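You operate a simulated robot arm through the tools that you are given. There is no shell and no other tool. Be economical: measure what you need, move in short steps, check, and stop when the job is done.

Carry out the task below with a simulated robot arm. There is one attempt and no reset: what you move stays moved.

JOB
Take the brown weight and put it on top of the teal template.

It is judged by the outcome, as a careful person would: the job done as asked, and still so three seconds after it is handed in. It fails if anything else is knocked over, pushed out of place, dropped, spilled or broken.

ROBOT AND FRAMES
A 7-joint arm with a two-finger parallel gripper, fixed in place. Base frame: the origin is at the foot of the arm, x ahead of it, y to its left, z up; the work surface is at about z = 0. Readings come in mm, degrees, newtons and seconds.
With the tool pointing down near the work surface it reaches from about 240 to 620 mm from the base axis. Its first joint turns from -66.0 to 66.0 degrees. Payload 2.6 kg.
Tool frame: the origin (TCP) lies between the finger pads and is the grasp point; the fingertips stand 30 mm ahead of it; z points along the fingers, y is the line along which they close. The gripper opens to 94 mm. The fingers are 28 mm wide and 10 mm thick; the gripper's body (50 by 96 mm) begins 55 mm behind the TCP.
Orientation is that of the tool frame in the base frame, as [roll, pitch, yaw] about the fixed x, y, z axes, in that order (R = Rz(yaw) Ry(pitch) Rx(roll)). With the fingers straight down and closing along the base's y, the tool's x points along the base's -x, its y along +y and its z along -z.

CONTROLS
- The arm moves only by the tool send_rows. Its argument "moves" is a list of rows, each a list of 2 entries, a list of its own where there are three numbers: the shift along the tool's x, y, z in mm, then the turn, a rotation vector about the tool's x, y, z in degrees. In form: [[[x, y, z], [ax, ay, az]], ...]. A call has 1 to 12 rows; each row is the pose to reach, as a shift and turn from the pose commanded when the call began, along the tool's axes at that moment. "claw" is the opening, from 0 (shut) to 1 (fully open), set as the call begins (left out, the last holds). Each row takes 0.2 s and may step no farther than 50 mm and 8.6 degrees from the row before; otherwise, or with a gripper value out of range, the whole call is refused. A pose out of reach is approached as far as the arm can. The call stops where the force on the tool passes 40 N (or 10 N more than at its start, if that is more) or the arm is blocked; 0.2 s more then pass. Each finger travels about 72 mm/s and halts on what it meets, pressing with about 30 N; the grip force reading is that of the motor and also rises with nothing between the fingers. The clock runs only during rows and for 0.2 s after the last one: add rows that repeat a pose to give the fingers time. The reply holds the time, the measured pose of the TCP, the force on the tool along the base axes, the opening and the grip force, in the units named above and with some noise.
- Cameras (640 x 400 px; columns grow to the right, rows downward): "scene" is fixed at [2.6, 412.7, 571.7]; the picture's right is [-0.97, -0.24, 0.00], its down [-0.12, 0.50, -0.86] and it looks along [0.20, -0.83, -0.52] (base axes); focal length 336 px, centre (320, 200). "wrist" rides on the gripper at [-37, 0, -58] in the tool frame; the picture's right is [0.00, -1.00, 0.00], its down [0.97, 0.00, -0.24] and it looks along [0.24, 0.00, 0.97] (tool axes); focal length 218 px, centre (320, 200). There is no depth. A picture from a camera that has moved, and an enlarged one, comes with that camera's place and axes in the base frame and with its lens.
- capture(camera): a new picture of that camera. The clock stands still meanwhile.
- zoom(camera, box): a new picture of the part [left, top, right, bottom] of that camera's present view, enlarged. The clock stands still meanwhile.
- sign_off(): hands the job in; it is judged then, once.

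Work in short steps. Places have to be worked out from the pictures, the camera data and where the tool is seen: move nearer, look again, correct. Check each grasp and each placing, and mend what went wrong. You have 90 turns and 36 pictures in all, those below and enlarged ones among them. Open the gripper and draw the arm clear of the work before you hand the job in, unless the task says otherwise; then end with one line.

The tools are called after "Call:" as a command line: name --argument value ..., lists and objects as JSON in quotes. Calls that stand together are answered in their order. send_rows: Moves the arm, as the interface text tells. Its arguments: {"type":"object","properties":{"moves":{"type":"array"},"claw":{"type":"number"}},"required":["moves"]} The other tools are called the same way: capture (camera) takes a picture; zoom (camera, box) takes an enlarged picture of a part of a camera's view; sign_off () hands the job in.

At the start:

```text
time_s: 0.0
tcp_pos: [232.4, -290.9, 289.8]
ee_rot: [-180.0, 0.0, 180.0]
ft_force: [0.0, 0.8, 0.5]
width: 94.3
gripper_force: 0.2
```

scene: 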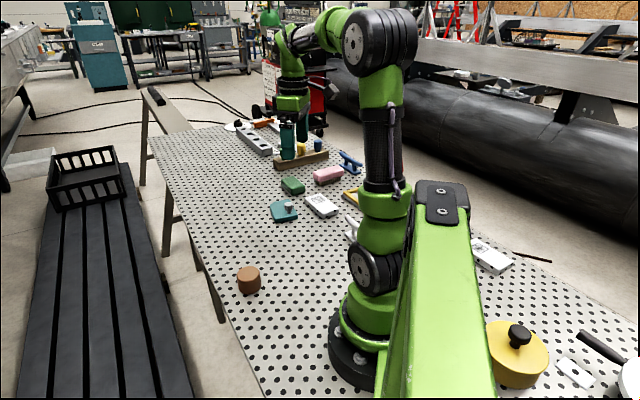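
wrist: 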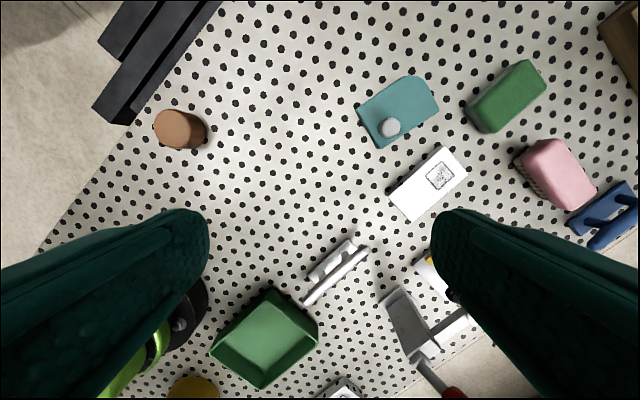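

The brown weight looks to be near (291, -90), and the teal template, with a small knob, is in the upper middle of the wrist view. I'll zoom in on both.

Call:
zoom --camera "scene" --box '[220, 160, 380, 300]'

Call:
zoom --camera "wrist" --box '[340, 50, 480, 170]'

```text
2.86 times, centred on (300, 230) of scene
camera zoom: at [2.6, 412.7, 571.7], right [-0.97, -0.24, 0.0], down [-0.12, 0.5, -0.86], along [0.2, -0.83, -0.52], focal length 960 px, centre (377, 114)
```

zoom: 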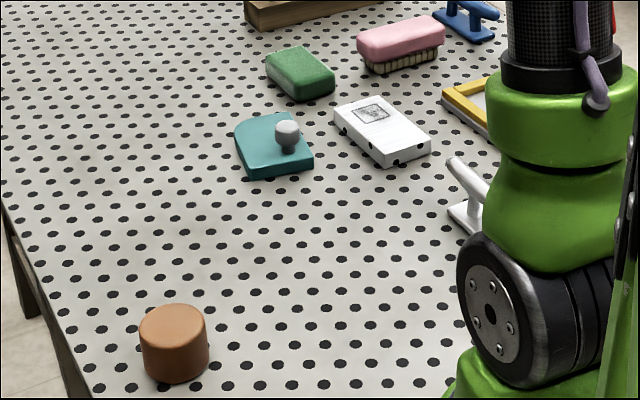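

```text
3.33 times, centred on (410, 110) of wrist
camera zoom: at [266.8, -291.6, 349.2], right [0.0, -1.0, 0.0], down [-0.97, 0.0, 0.24], along [-0.24, 0.0, -0.97], focal length 728 px, centre (20, 500)
```

zoom: 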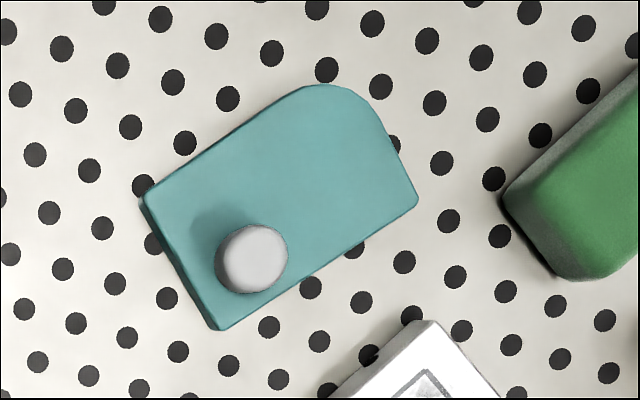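

The weight is a plain cylinder about 50 mm across. The template is about 96x63 mm, centred near (316, -403), with a knob near one corner, so there's a free flat area at the far end. I'll move above the weight with the gripper open.

Call:
send_rows --moves '[[[-12, 40, 16], [0, 0, 0]], [[-24, 80, 32], [0, 0, 0]], [[-36, 120, 48], [0, 0, 0]], [[-48, 160, 64], [0, 0, 0]], [[-59, 201, 80], [0, 0, 0]], [[-59, 201, 80], [0, 0, 0]]]' --claw 1

Call:
capture --camera "wrist"

Call:
zoom --camera "scene" --box '[200, 200, 300, 320]'

```text
time_s: 1.4
tcp_pos: [289.2, -87.9, 213.9]
ee_rot: [180.0, -0.1, -180.0]
ft_force: [0.4, 0.3, -0.1]
width: 93.9
gripper_force: 0.0
```

```text
31 pictures are left
camera wrist: at [324.9, -88.1, 271.4], right [0.0, -1.0, 0.0], down [-0.97, 0.0, 0.24], along [-0.24, 0.0, -0.97], focal length 218 px, centre (320, 200)
```

wrist: 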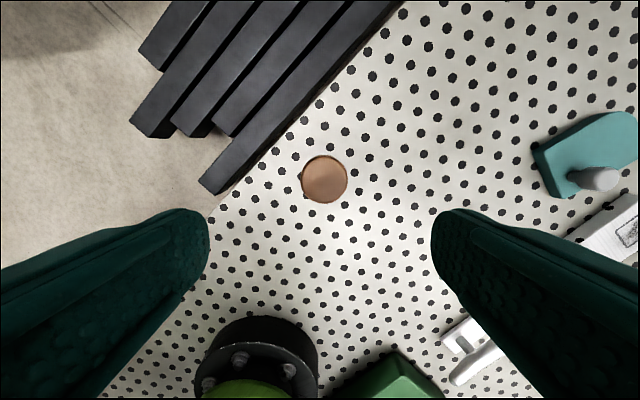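

```text
3.33 times, centred on (250, 260) of scene
camera zoom: at [2.6, 412.7, 571.7], right [-0.97, -0.24, 0.0], down [-0.12, 0.5, -0.86], along [0.2, -0.83, -0.52], focal length 1120 px, centre (553, 0)
```

zoom: 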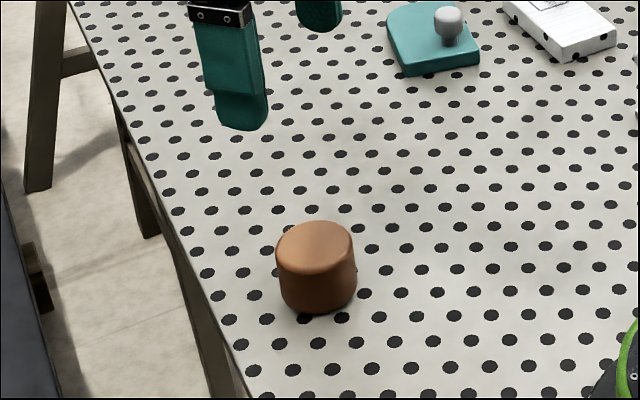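

The weight is about 49 mm wide and 40 mm tall, centred near (290.6, -92.3). I'll descend so the fingertips are about 7 mm above the table, with the fingers straddling it.

Call:
send_rows --moves '[[[-1.4, -4.4, 45], [0, 0, 0]], [[-1.4, -4.4, 90], [0, 0, 0]], [[-1.4, -4.4, 130], [0, 0, 0]], [[-1.4, -4.4, 155], [0, 0, 0]], [[-1.4, -4.4, 176], [0, 0, 0]], [[-1.4, -4.4, 176], [0, 0, 0]]]'

Call:
capture --camera "wrist"

Call:
zoom --camera "scene" --box '[200, 200, 300, 320]'

```text
time_s: 2.8
tcp_pos: [291.9, -94.0, 33.3]
ee_rot: [-179.9, 0.1, 180.0]
ft_force: [0.2, 0.7, 0.0]
width: 94.1
gripper_force: 0.0
```

```text
29 pictures are left
camera wrist: at [328.2, -95.6, 91.8], right [0.0, -1.0, 0.0], down [-0.97, 0.0, 0.24], along [-0.24, 0.0, -0.97], focal length 218 px, centre (320, 200)
```

wrist: 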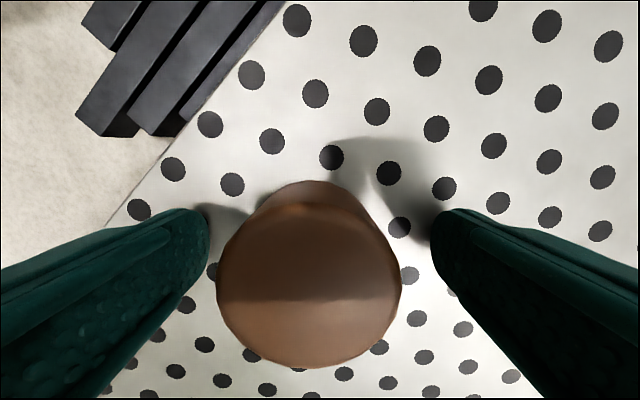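

```text
3.33 times, centred on (250, 260) of scene
camera zoom: at [2.6, 412.7, 571.7], right [-0.97, -0.24, 0.0], down [-0.12, 0.5, -0.86], along [0.2, -0.83, -0.52], focal length 1120 px, centre (553, 0)
```

zoom: 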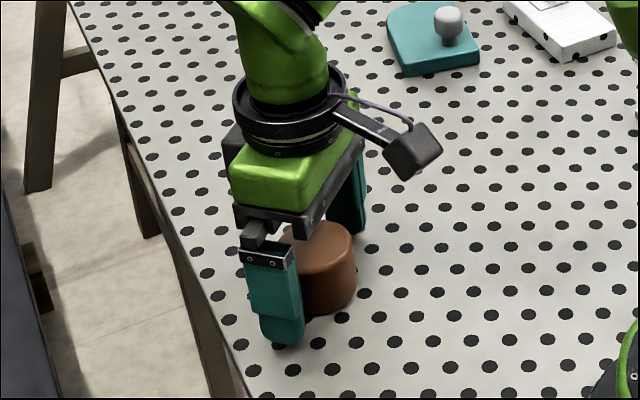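

The weight sits between the fingers, about 2 mm off centre in y. I'll nudge over and close.

Call:
send_rows --moves '[[[0, 2, 0], [0, 0, 0]], [[0, 2, 0], [0, 0, 0]]]'

Call:
send_rows --moves '[[[0, 0, 0], [0, 0, 0]], [[0, 0, 0], [0, 0, 0]], [[0, 0, 0], [0, 0, 0]], [[0, 0, 0], [0, 0, 0]], [[0, 0, 0], [0, 0, 0]]]' --claw 0

```text
time_s: 3.4
tcp_pos: [290.5, -93.3, 34.2]
ee_rot: [179.9, 0.0, 180.0]
ft_force: [-0.6, 0.1, 0.6]
width: 94.1
gripper_force: 0.0
```

```text
time_s: 4.6
tcp_pos: [291.1, -92.9, 34.2]
ee_rot: [180.0, -0.1, 180.0]
ft_force: [-3.9, 2.6, 5.5]
width: 52.1
gripper_force: 30.4
```

The fingers stopped at 52 mm with 30 N, so the weight is gripped. I'll lift a little and check.

Call:
send_rows --moves '[[[0, 0, -10], [0, 0, 0]], [[0, 0, -25], [0, 0, 0]], [[0, 0, -45], [0, 0, 0]], [[0, 0, -70], [0, 0, 0]], [[0, 0, -100], [0, 0, 0]], [[0, 0, -100], [0, 0, 0]]]'

Call:
capture --camera "wrist"

Call:
zoom --camera "scene" --box '[200, 160, 320, 300]'

```text
time_s: 6.0
tcp_pos: [289.5, -92.4, 134.9]
ee_rot: [180.0, 0.1, -179.9]
ft_force: [0.1, -0.7, -6.9]
width: 51.2
gripper_force: 30.0
```

```text
27 pictures are left
camera wrist: at [325.5, -92.2, 192.6], right [0.0, -1.0, 0.0], down [-0.97, 0.0, 0.24], along [-0.24, 0.0, -0.97], focal length 218 px, centre (320, 200)
```

wrist: 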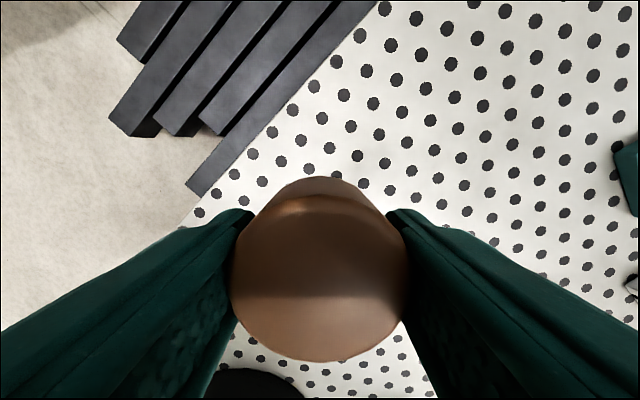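

```text
2.86 times, centred on (260, 230) of scene
camera zoom: at [2.6, 412.7, 571.7], right [-0.97, -0.24, 0.0], down [-0.12, 0.5, -0.86], along [0.2, -0.83, -0.52], focal length 960 px, centre (491, 114)
```

zoom: 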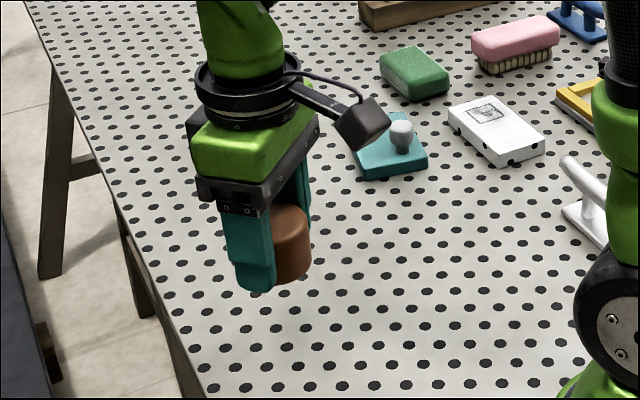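

The weight is held level, and it weighs about 0.7 kg. I'll carry it to just short of the template, turning 56° so the fingers close across the template's short side, clear of the knob.

Call:
send_rows --moves '[[[-1.5, -34, -5], [0, 0, 8]], [[-3, -68, -10], [0, 0, 16]], [[-4.5, -102, -15], [0, 0, 24]], [[-6, -136, -20], [0, 0, 32]], [[-7.5, -170, -25], [0, 0, 40]], [[-9, -204, -30], [0, 0, 48]], [[-10.5, -237, -35], [0, 0, 56]], [[-10.5, -237, -35], [0, 0, 56]]]'

Call:
capture --camera "wrist"

```text
time_s: 7.8
tcp_pos: [302.4, -330.2, 168.7]
ee_rot: [179.9, 0.0, 123.9]
ft_force: [0.3, -0.3, -7.4]
width: 51.2
gripper_force: 29.9
```

```text
25 pictures are left
camera wrist: at [321.9, -360.9, 227.6], right [-0.83, -0.56, 0.0], down [-0.54, 0.81, 0.24], along [-0.13, 0.2, -0.97], focal length 218 px, centre (320, 200)
```

wrist: 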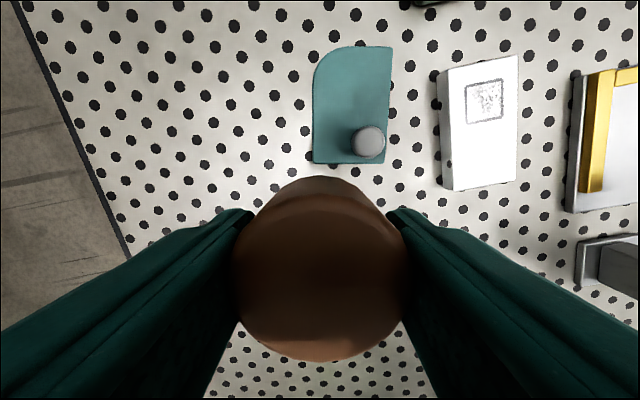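

The template's long edges line up with the tool's x axis. I'll zoom in to measure it more precisely.

Call:
zoom --camera "wrist" --box '[280, 30, 440, 180]'

Call:
zoom --camera "scene" --box '[250, 175, 350, 235]'

```text
2.67 times, centred on (360, 105) of wrist
camera zoom: at [321.9, -360.9, 227.6], right [-0.83, -0.56, 0.0], down [-0.54, 0.81, 0.24], along [-0.13, 0.2, -0.97], focal length 582 px, centre (213, 453)
```

zoom: 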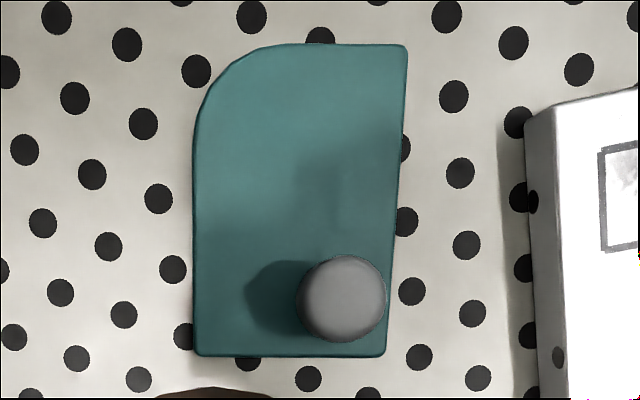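

```text
6.40 times, centred on (300, 205) of scene
camera zoom: at [2.6, 412.7, 571.7], right [-0.97, -0.24, 0.0], down [-0.12, 0.5, -0.86], along [0.2, -0.83, -0.52], focal length 2151 px, centre (448, 168)
```

zoom: 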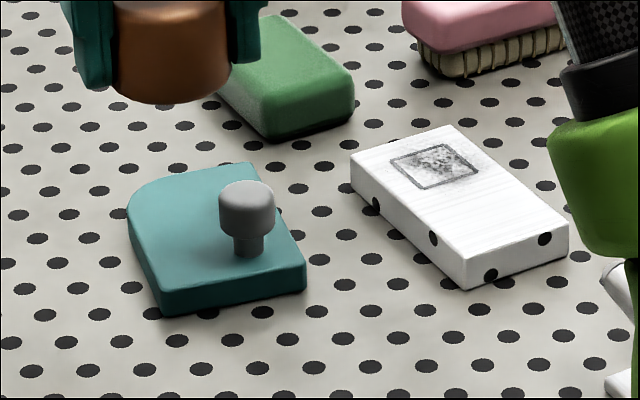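

Measured relative to the wrist camera, the template spans -14 to 82 mm forward and -6 to 62 mm right. The knob edge reaches 17 mm forward, and the top is at z≈15. I'll aim for 50 mm forward and 28 mm right, moving over that point and then partway down.

Call:
send_rows --moves '[[[-30, -10, 0], [0, 0, 0]], [[-60, -20, 0], [0, 0, 0]], [[-85, -28, 0], [0, 0, 0]], [[-85, -28, 30], [0, 0, 0]], [[-85, -28, 60], [0, 0, 0]], [[-85, -28, 75], [0, 0, 0]], [[-85, -28, 75], [0, 0, 0]]]'

Call:
capture --camera "wrist"

Call:
zoom --camera "scene" --box '[250, 165, 350, 235]'

```text
time_s: 9.4
tcp_pos: [325.0, -412.7, 95.1]
ee_rot: [-180.0, 0.1, 123.9]
ft_force: [-0.3, 0.7, -6.8]
width: 51.1
gripper_force: 29.7
```

```text
22 pictures are left
camera wrist: at [343.7, -444.5, 153.6], right [-0.83, -0.56, 0.0], down [-0.54, 0.81, 0.24], along [-0.13, 0.2, -0.97], focal length 218 px, centre (320, 200)
```

wrist: 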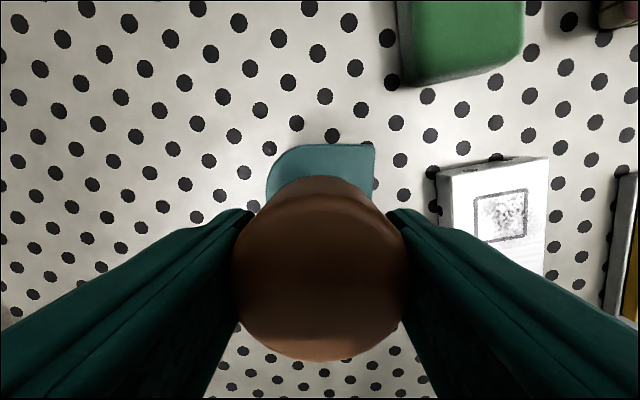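

```text
5.71 times, centred on (300, 200) of scene
camera zoom: at [2.6, 412.7, 571.7], right [-0.97, -0.24, 0.0], down [-0.12, 0.5, -0.86], along [0.2, -0.83, -0.52], focal length 1921 px, centre (434, 200)
```

zoom: 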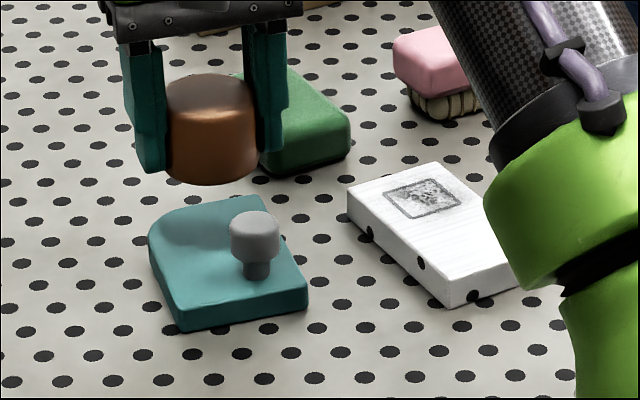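

The weight is centred laterally, with about 10 mm margin at the far edge and 5 mm to the knob. I'll shift 2 mm forward and lower to just above the surface.

Call:
send_rows --moves '[[[-2, 0, 10], [0, 0, 0]], [[-2, 0, 22], [0, 0, 0]], [[-2, 0, 32], [0, 0, 0]], [[-2, 0, 40], [0, 0, 0]], [[-2, 0, 40], [0, 0, 0]]]'

Call:
zoom --camera "scene" --box '[250, 165, 350, 235]'

```text
time_s: 10.6
tcp_pos: [327.0, -416.1, 55.0]
ee_rot: [-180.0, 0.0, 124.0]
ft_force: [0.3, -0.4, -7.0]
width: 50.9
gripper_force: 30.4
```

```text
5.71 times, centred on (300, 200) of scene
camera zoom: at [2.6, 412.7, 571.7], right [-0.97, -0.24, 0.0], down [-0.12, 0.5, -0.86], along [0.2, -0.83, -0.52], focal length 1921 px, centre (434, 200)
```

zoom: 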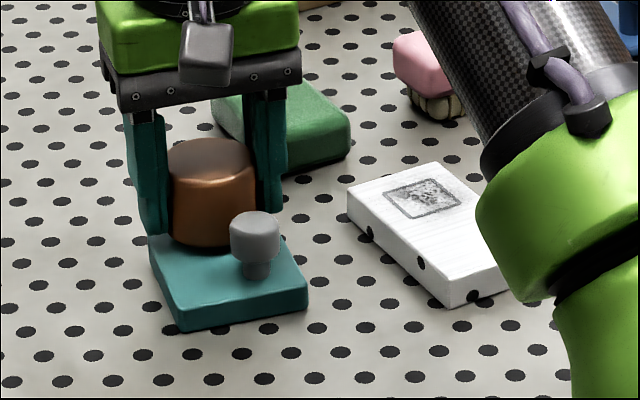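

No contact yet, since the force is still just the weight's own load. I'll lower in small steps until the load comes off.

Call:
send_rows --moves '[[[0, 0, 1.5], [0, 0, 0]], [[0, 0, 3], [0, 0, 0]], [[0, 0, 3], [0, 0, 0]]]'

Call:
send_rows --moves '[[[0, 0, 1], [0, 0, 0]], [[0, 0, 1], [0, 0, 0]]]'

Call:
send_rows --moves '[[[0, 0, 1], [0, 0, 0]], [[0, 0, 1], [0, 0, 0]]]'

```text
time_s: 11.4
tcp_pos: [327.5, -417.8, 51.2]
ee_rot: [180.0, 0.0, 124.0]
ft_force: [-0.9, 0.6, -7.1]
width: 51.2
gripper_force: 30.1
```

```text
time_s: 12.0
tcp_pos: [326.5, -416.9, 51.3]
ee_rot: [-179.9, 0.0, 124.1]
ft_force: [0.3, -0.4, -6.2]
width: 51.1
gripper_force: 29.8
```

```text
time_s: 12.6
tcp_pos: [327.9, -418.2, 48.2]
ee_rot: [180.0, 0.0, 124.1]
ft_force: [-1.1, 0.0, -4.3]
width: 51.2
gripper_force: 30.1
```

The load is starting to come off, from -7 to -4.3 N. I'll lower another millimetre.

Call:
send_rows --moves '[[[0, 0, 0.7], [0, 0, 0]], [[0, 0, 0.7], [0, 0, 0]]]'

```text
time_s: 13.2
tcp_pos: [327.2, -418.7, 50.1]
ee_rot: [-180.0, 0.0, 124.0]
ft_force: [-1.9, 4.4, 9.2]
width: 51.0
gripper_force: 30.2
```

The force is now +9 N, so the weight is seated. I'll ease off slightly and open the fingers.

Call:
send_rows --moves '[[[0, 0, -0.3], [0, 0, 0]], [[0, 0, -0.3], [0, 0, 0]]]'

Call:
send_rows --moves '[[[0, 0, 0], [0, 0, 0]], [[0, 0, 0], [0, 0, 0]], [[0, 0, 0], [0, 0, 0]]]' --claw 0.8

Call:
zoom --camera "scene" --box '[250, 165, 350, 235]'

Call:
capture --camera "wrist"

```text
time_s: 13.8
tcp_pos: [326.9, -418.1, 49.5]
ee_rot: [-179.9, 0.3, 124.0]
ft_force: [1.9, -4.1, 5.3]
width: 51.2
gripper_force: 30.3
```

```text
time_s: 14.6
tcp_pos: [327.8, -415.9, 49.4]
ee_rot: [-179.9, -0.1, 123.9]
ft_force: [-0.1, 1.0, 0.4]
width: 75.5
gripper_force: 0.1
```

```text
5.71 times, centred on (300, 200) of scene
camera zoom: at [2.6, 412.7, 571.7], right [-0.97, -0.24, 0.0], down [-0.12, 0.5, -0.86], along [0.2, -0.83, -0.52], focal length 1921 px, centre (434, 200)
```

zoom: 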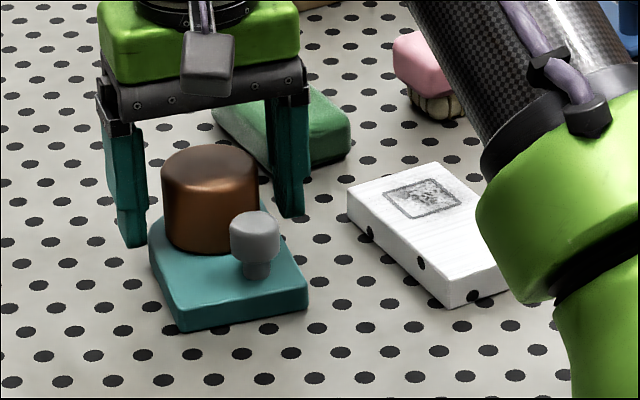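

```text
18 pictures are left
camera wrist: at [346.8, -448.4, 107.4], right [-0.83, -0.56, 0.0], down [-0.54, 0.81, 0.24], along [-0.13, 0.2, -0.97], focal length 218 px, centre (320, 200)
```

wrist: 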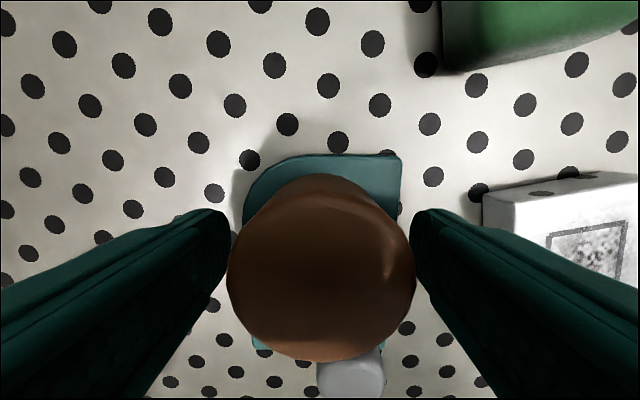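

The weight sits flat on the template and is released, with both fingers clear of it. I'll go straight up and move back.

Call:
send_rows --moves '[[[0, 0, -15], [0, 0, 0]], [[0, 0, -40], [0, 0, 0]], [[0, 0, -80], [0, 0, 0]], [[0, 0, -120], [0, 0, 0]], [[0, 0, -160], [0, 0, 0]], [[30, 0, -180], [0, 0, 0]], [[70, 0, -190], [0, 0, 0]], [[110, 0, -190], [0, 0, 0]], [[110, 0, -190], [0, 0, 0]]]'

Call:
capture --camera "wrist"

Call:
zoom --camera "scene" --box '[240, 145, 380, 235]'

```text
time_s: 16.6
tcp_pos: [261.9, -324.7, 242.1]
ee_rot: [180.0, 0.1, 124.1]
ft_force: [0.0, 0.2, -0.4]
width: 75.4
gripper_force: 0.2
```

```text
17 pictures are left
camera wrist: at [282.9, -356.4, 299.5], right [-0.83, -0.56, 0.0], down [-0.54, 0.81, 0.24], along [-0.13, 0.2, -0.97], focal length 218 px, centre (320, 200)
```

wrist: 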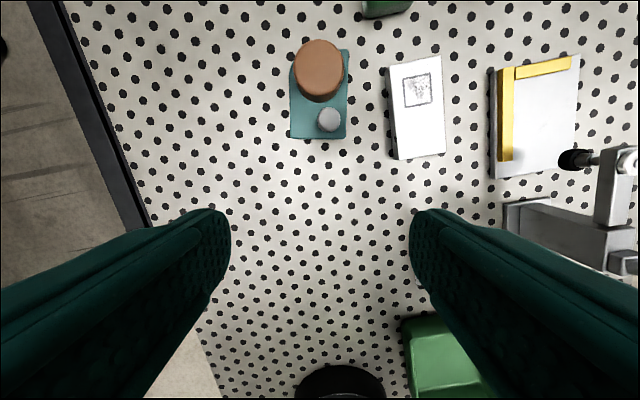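

```text
4.44 times, centred on (310, 190) of scene
camera zoom: at [2.6, 412.7, 571.7], right [-0.97, -0.24, 0.0], down [-0.12, 0.5, -0.86], along [0.2, -0.83, -0.52], focal length 1494 px, centre (364, 244)
```

zoom: 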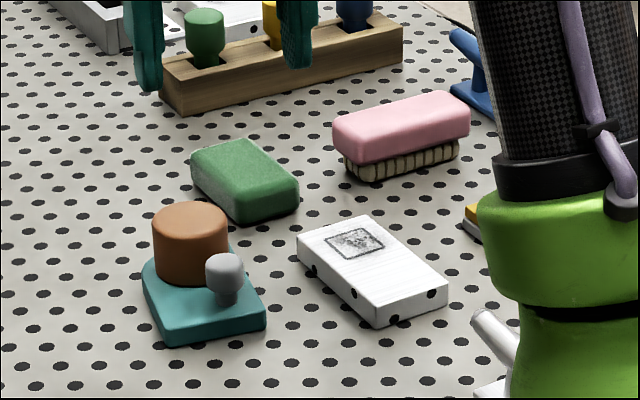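

The weight stands flat and fully supported on the template, the neighbouring objects are undisturbed, and the arm is clear. I'm handing the job in.

Call:
sign_off

```text
The job is handed in.
```

The brown weight is on top of the teal template, sitting flat beside the knob; nothing else was moved and the arm is clear.
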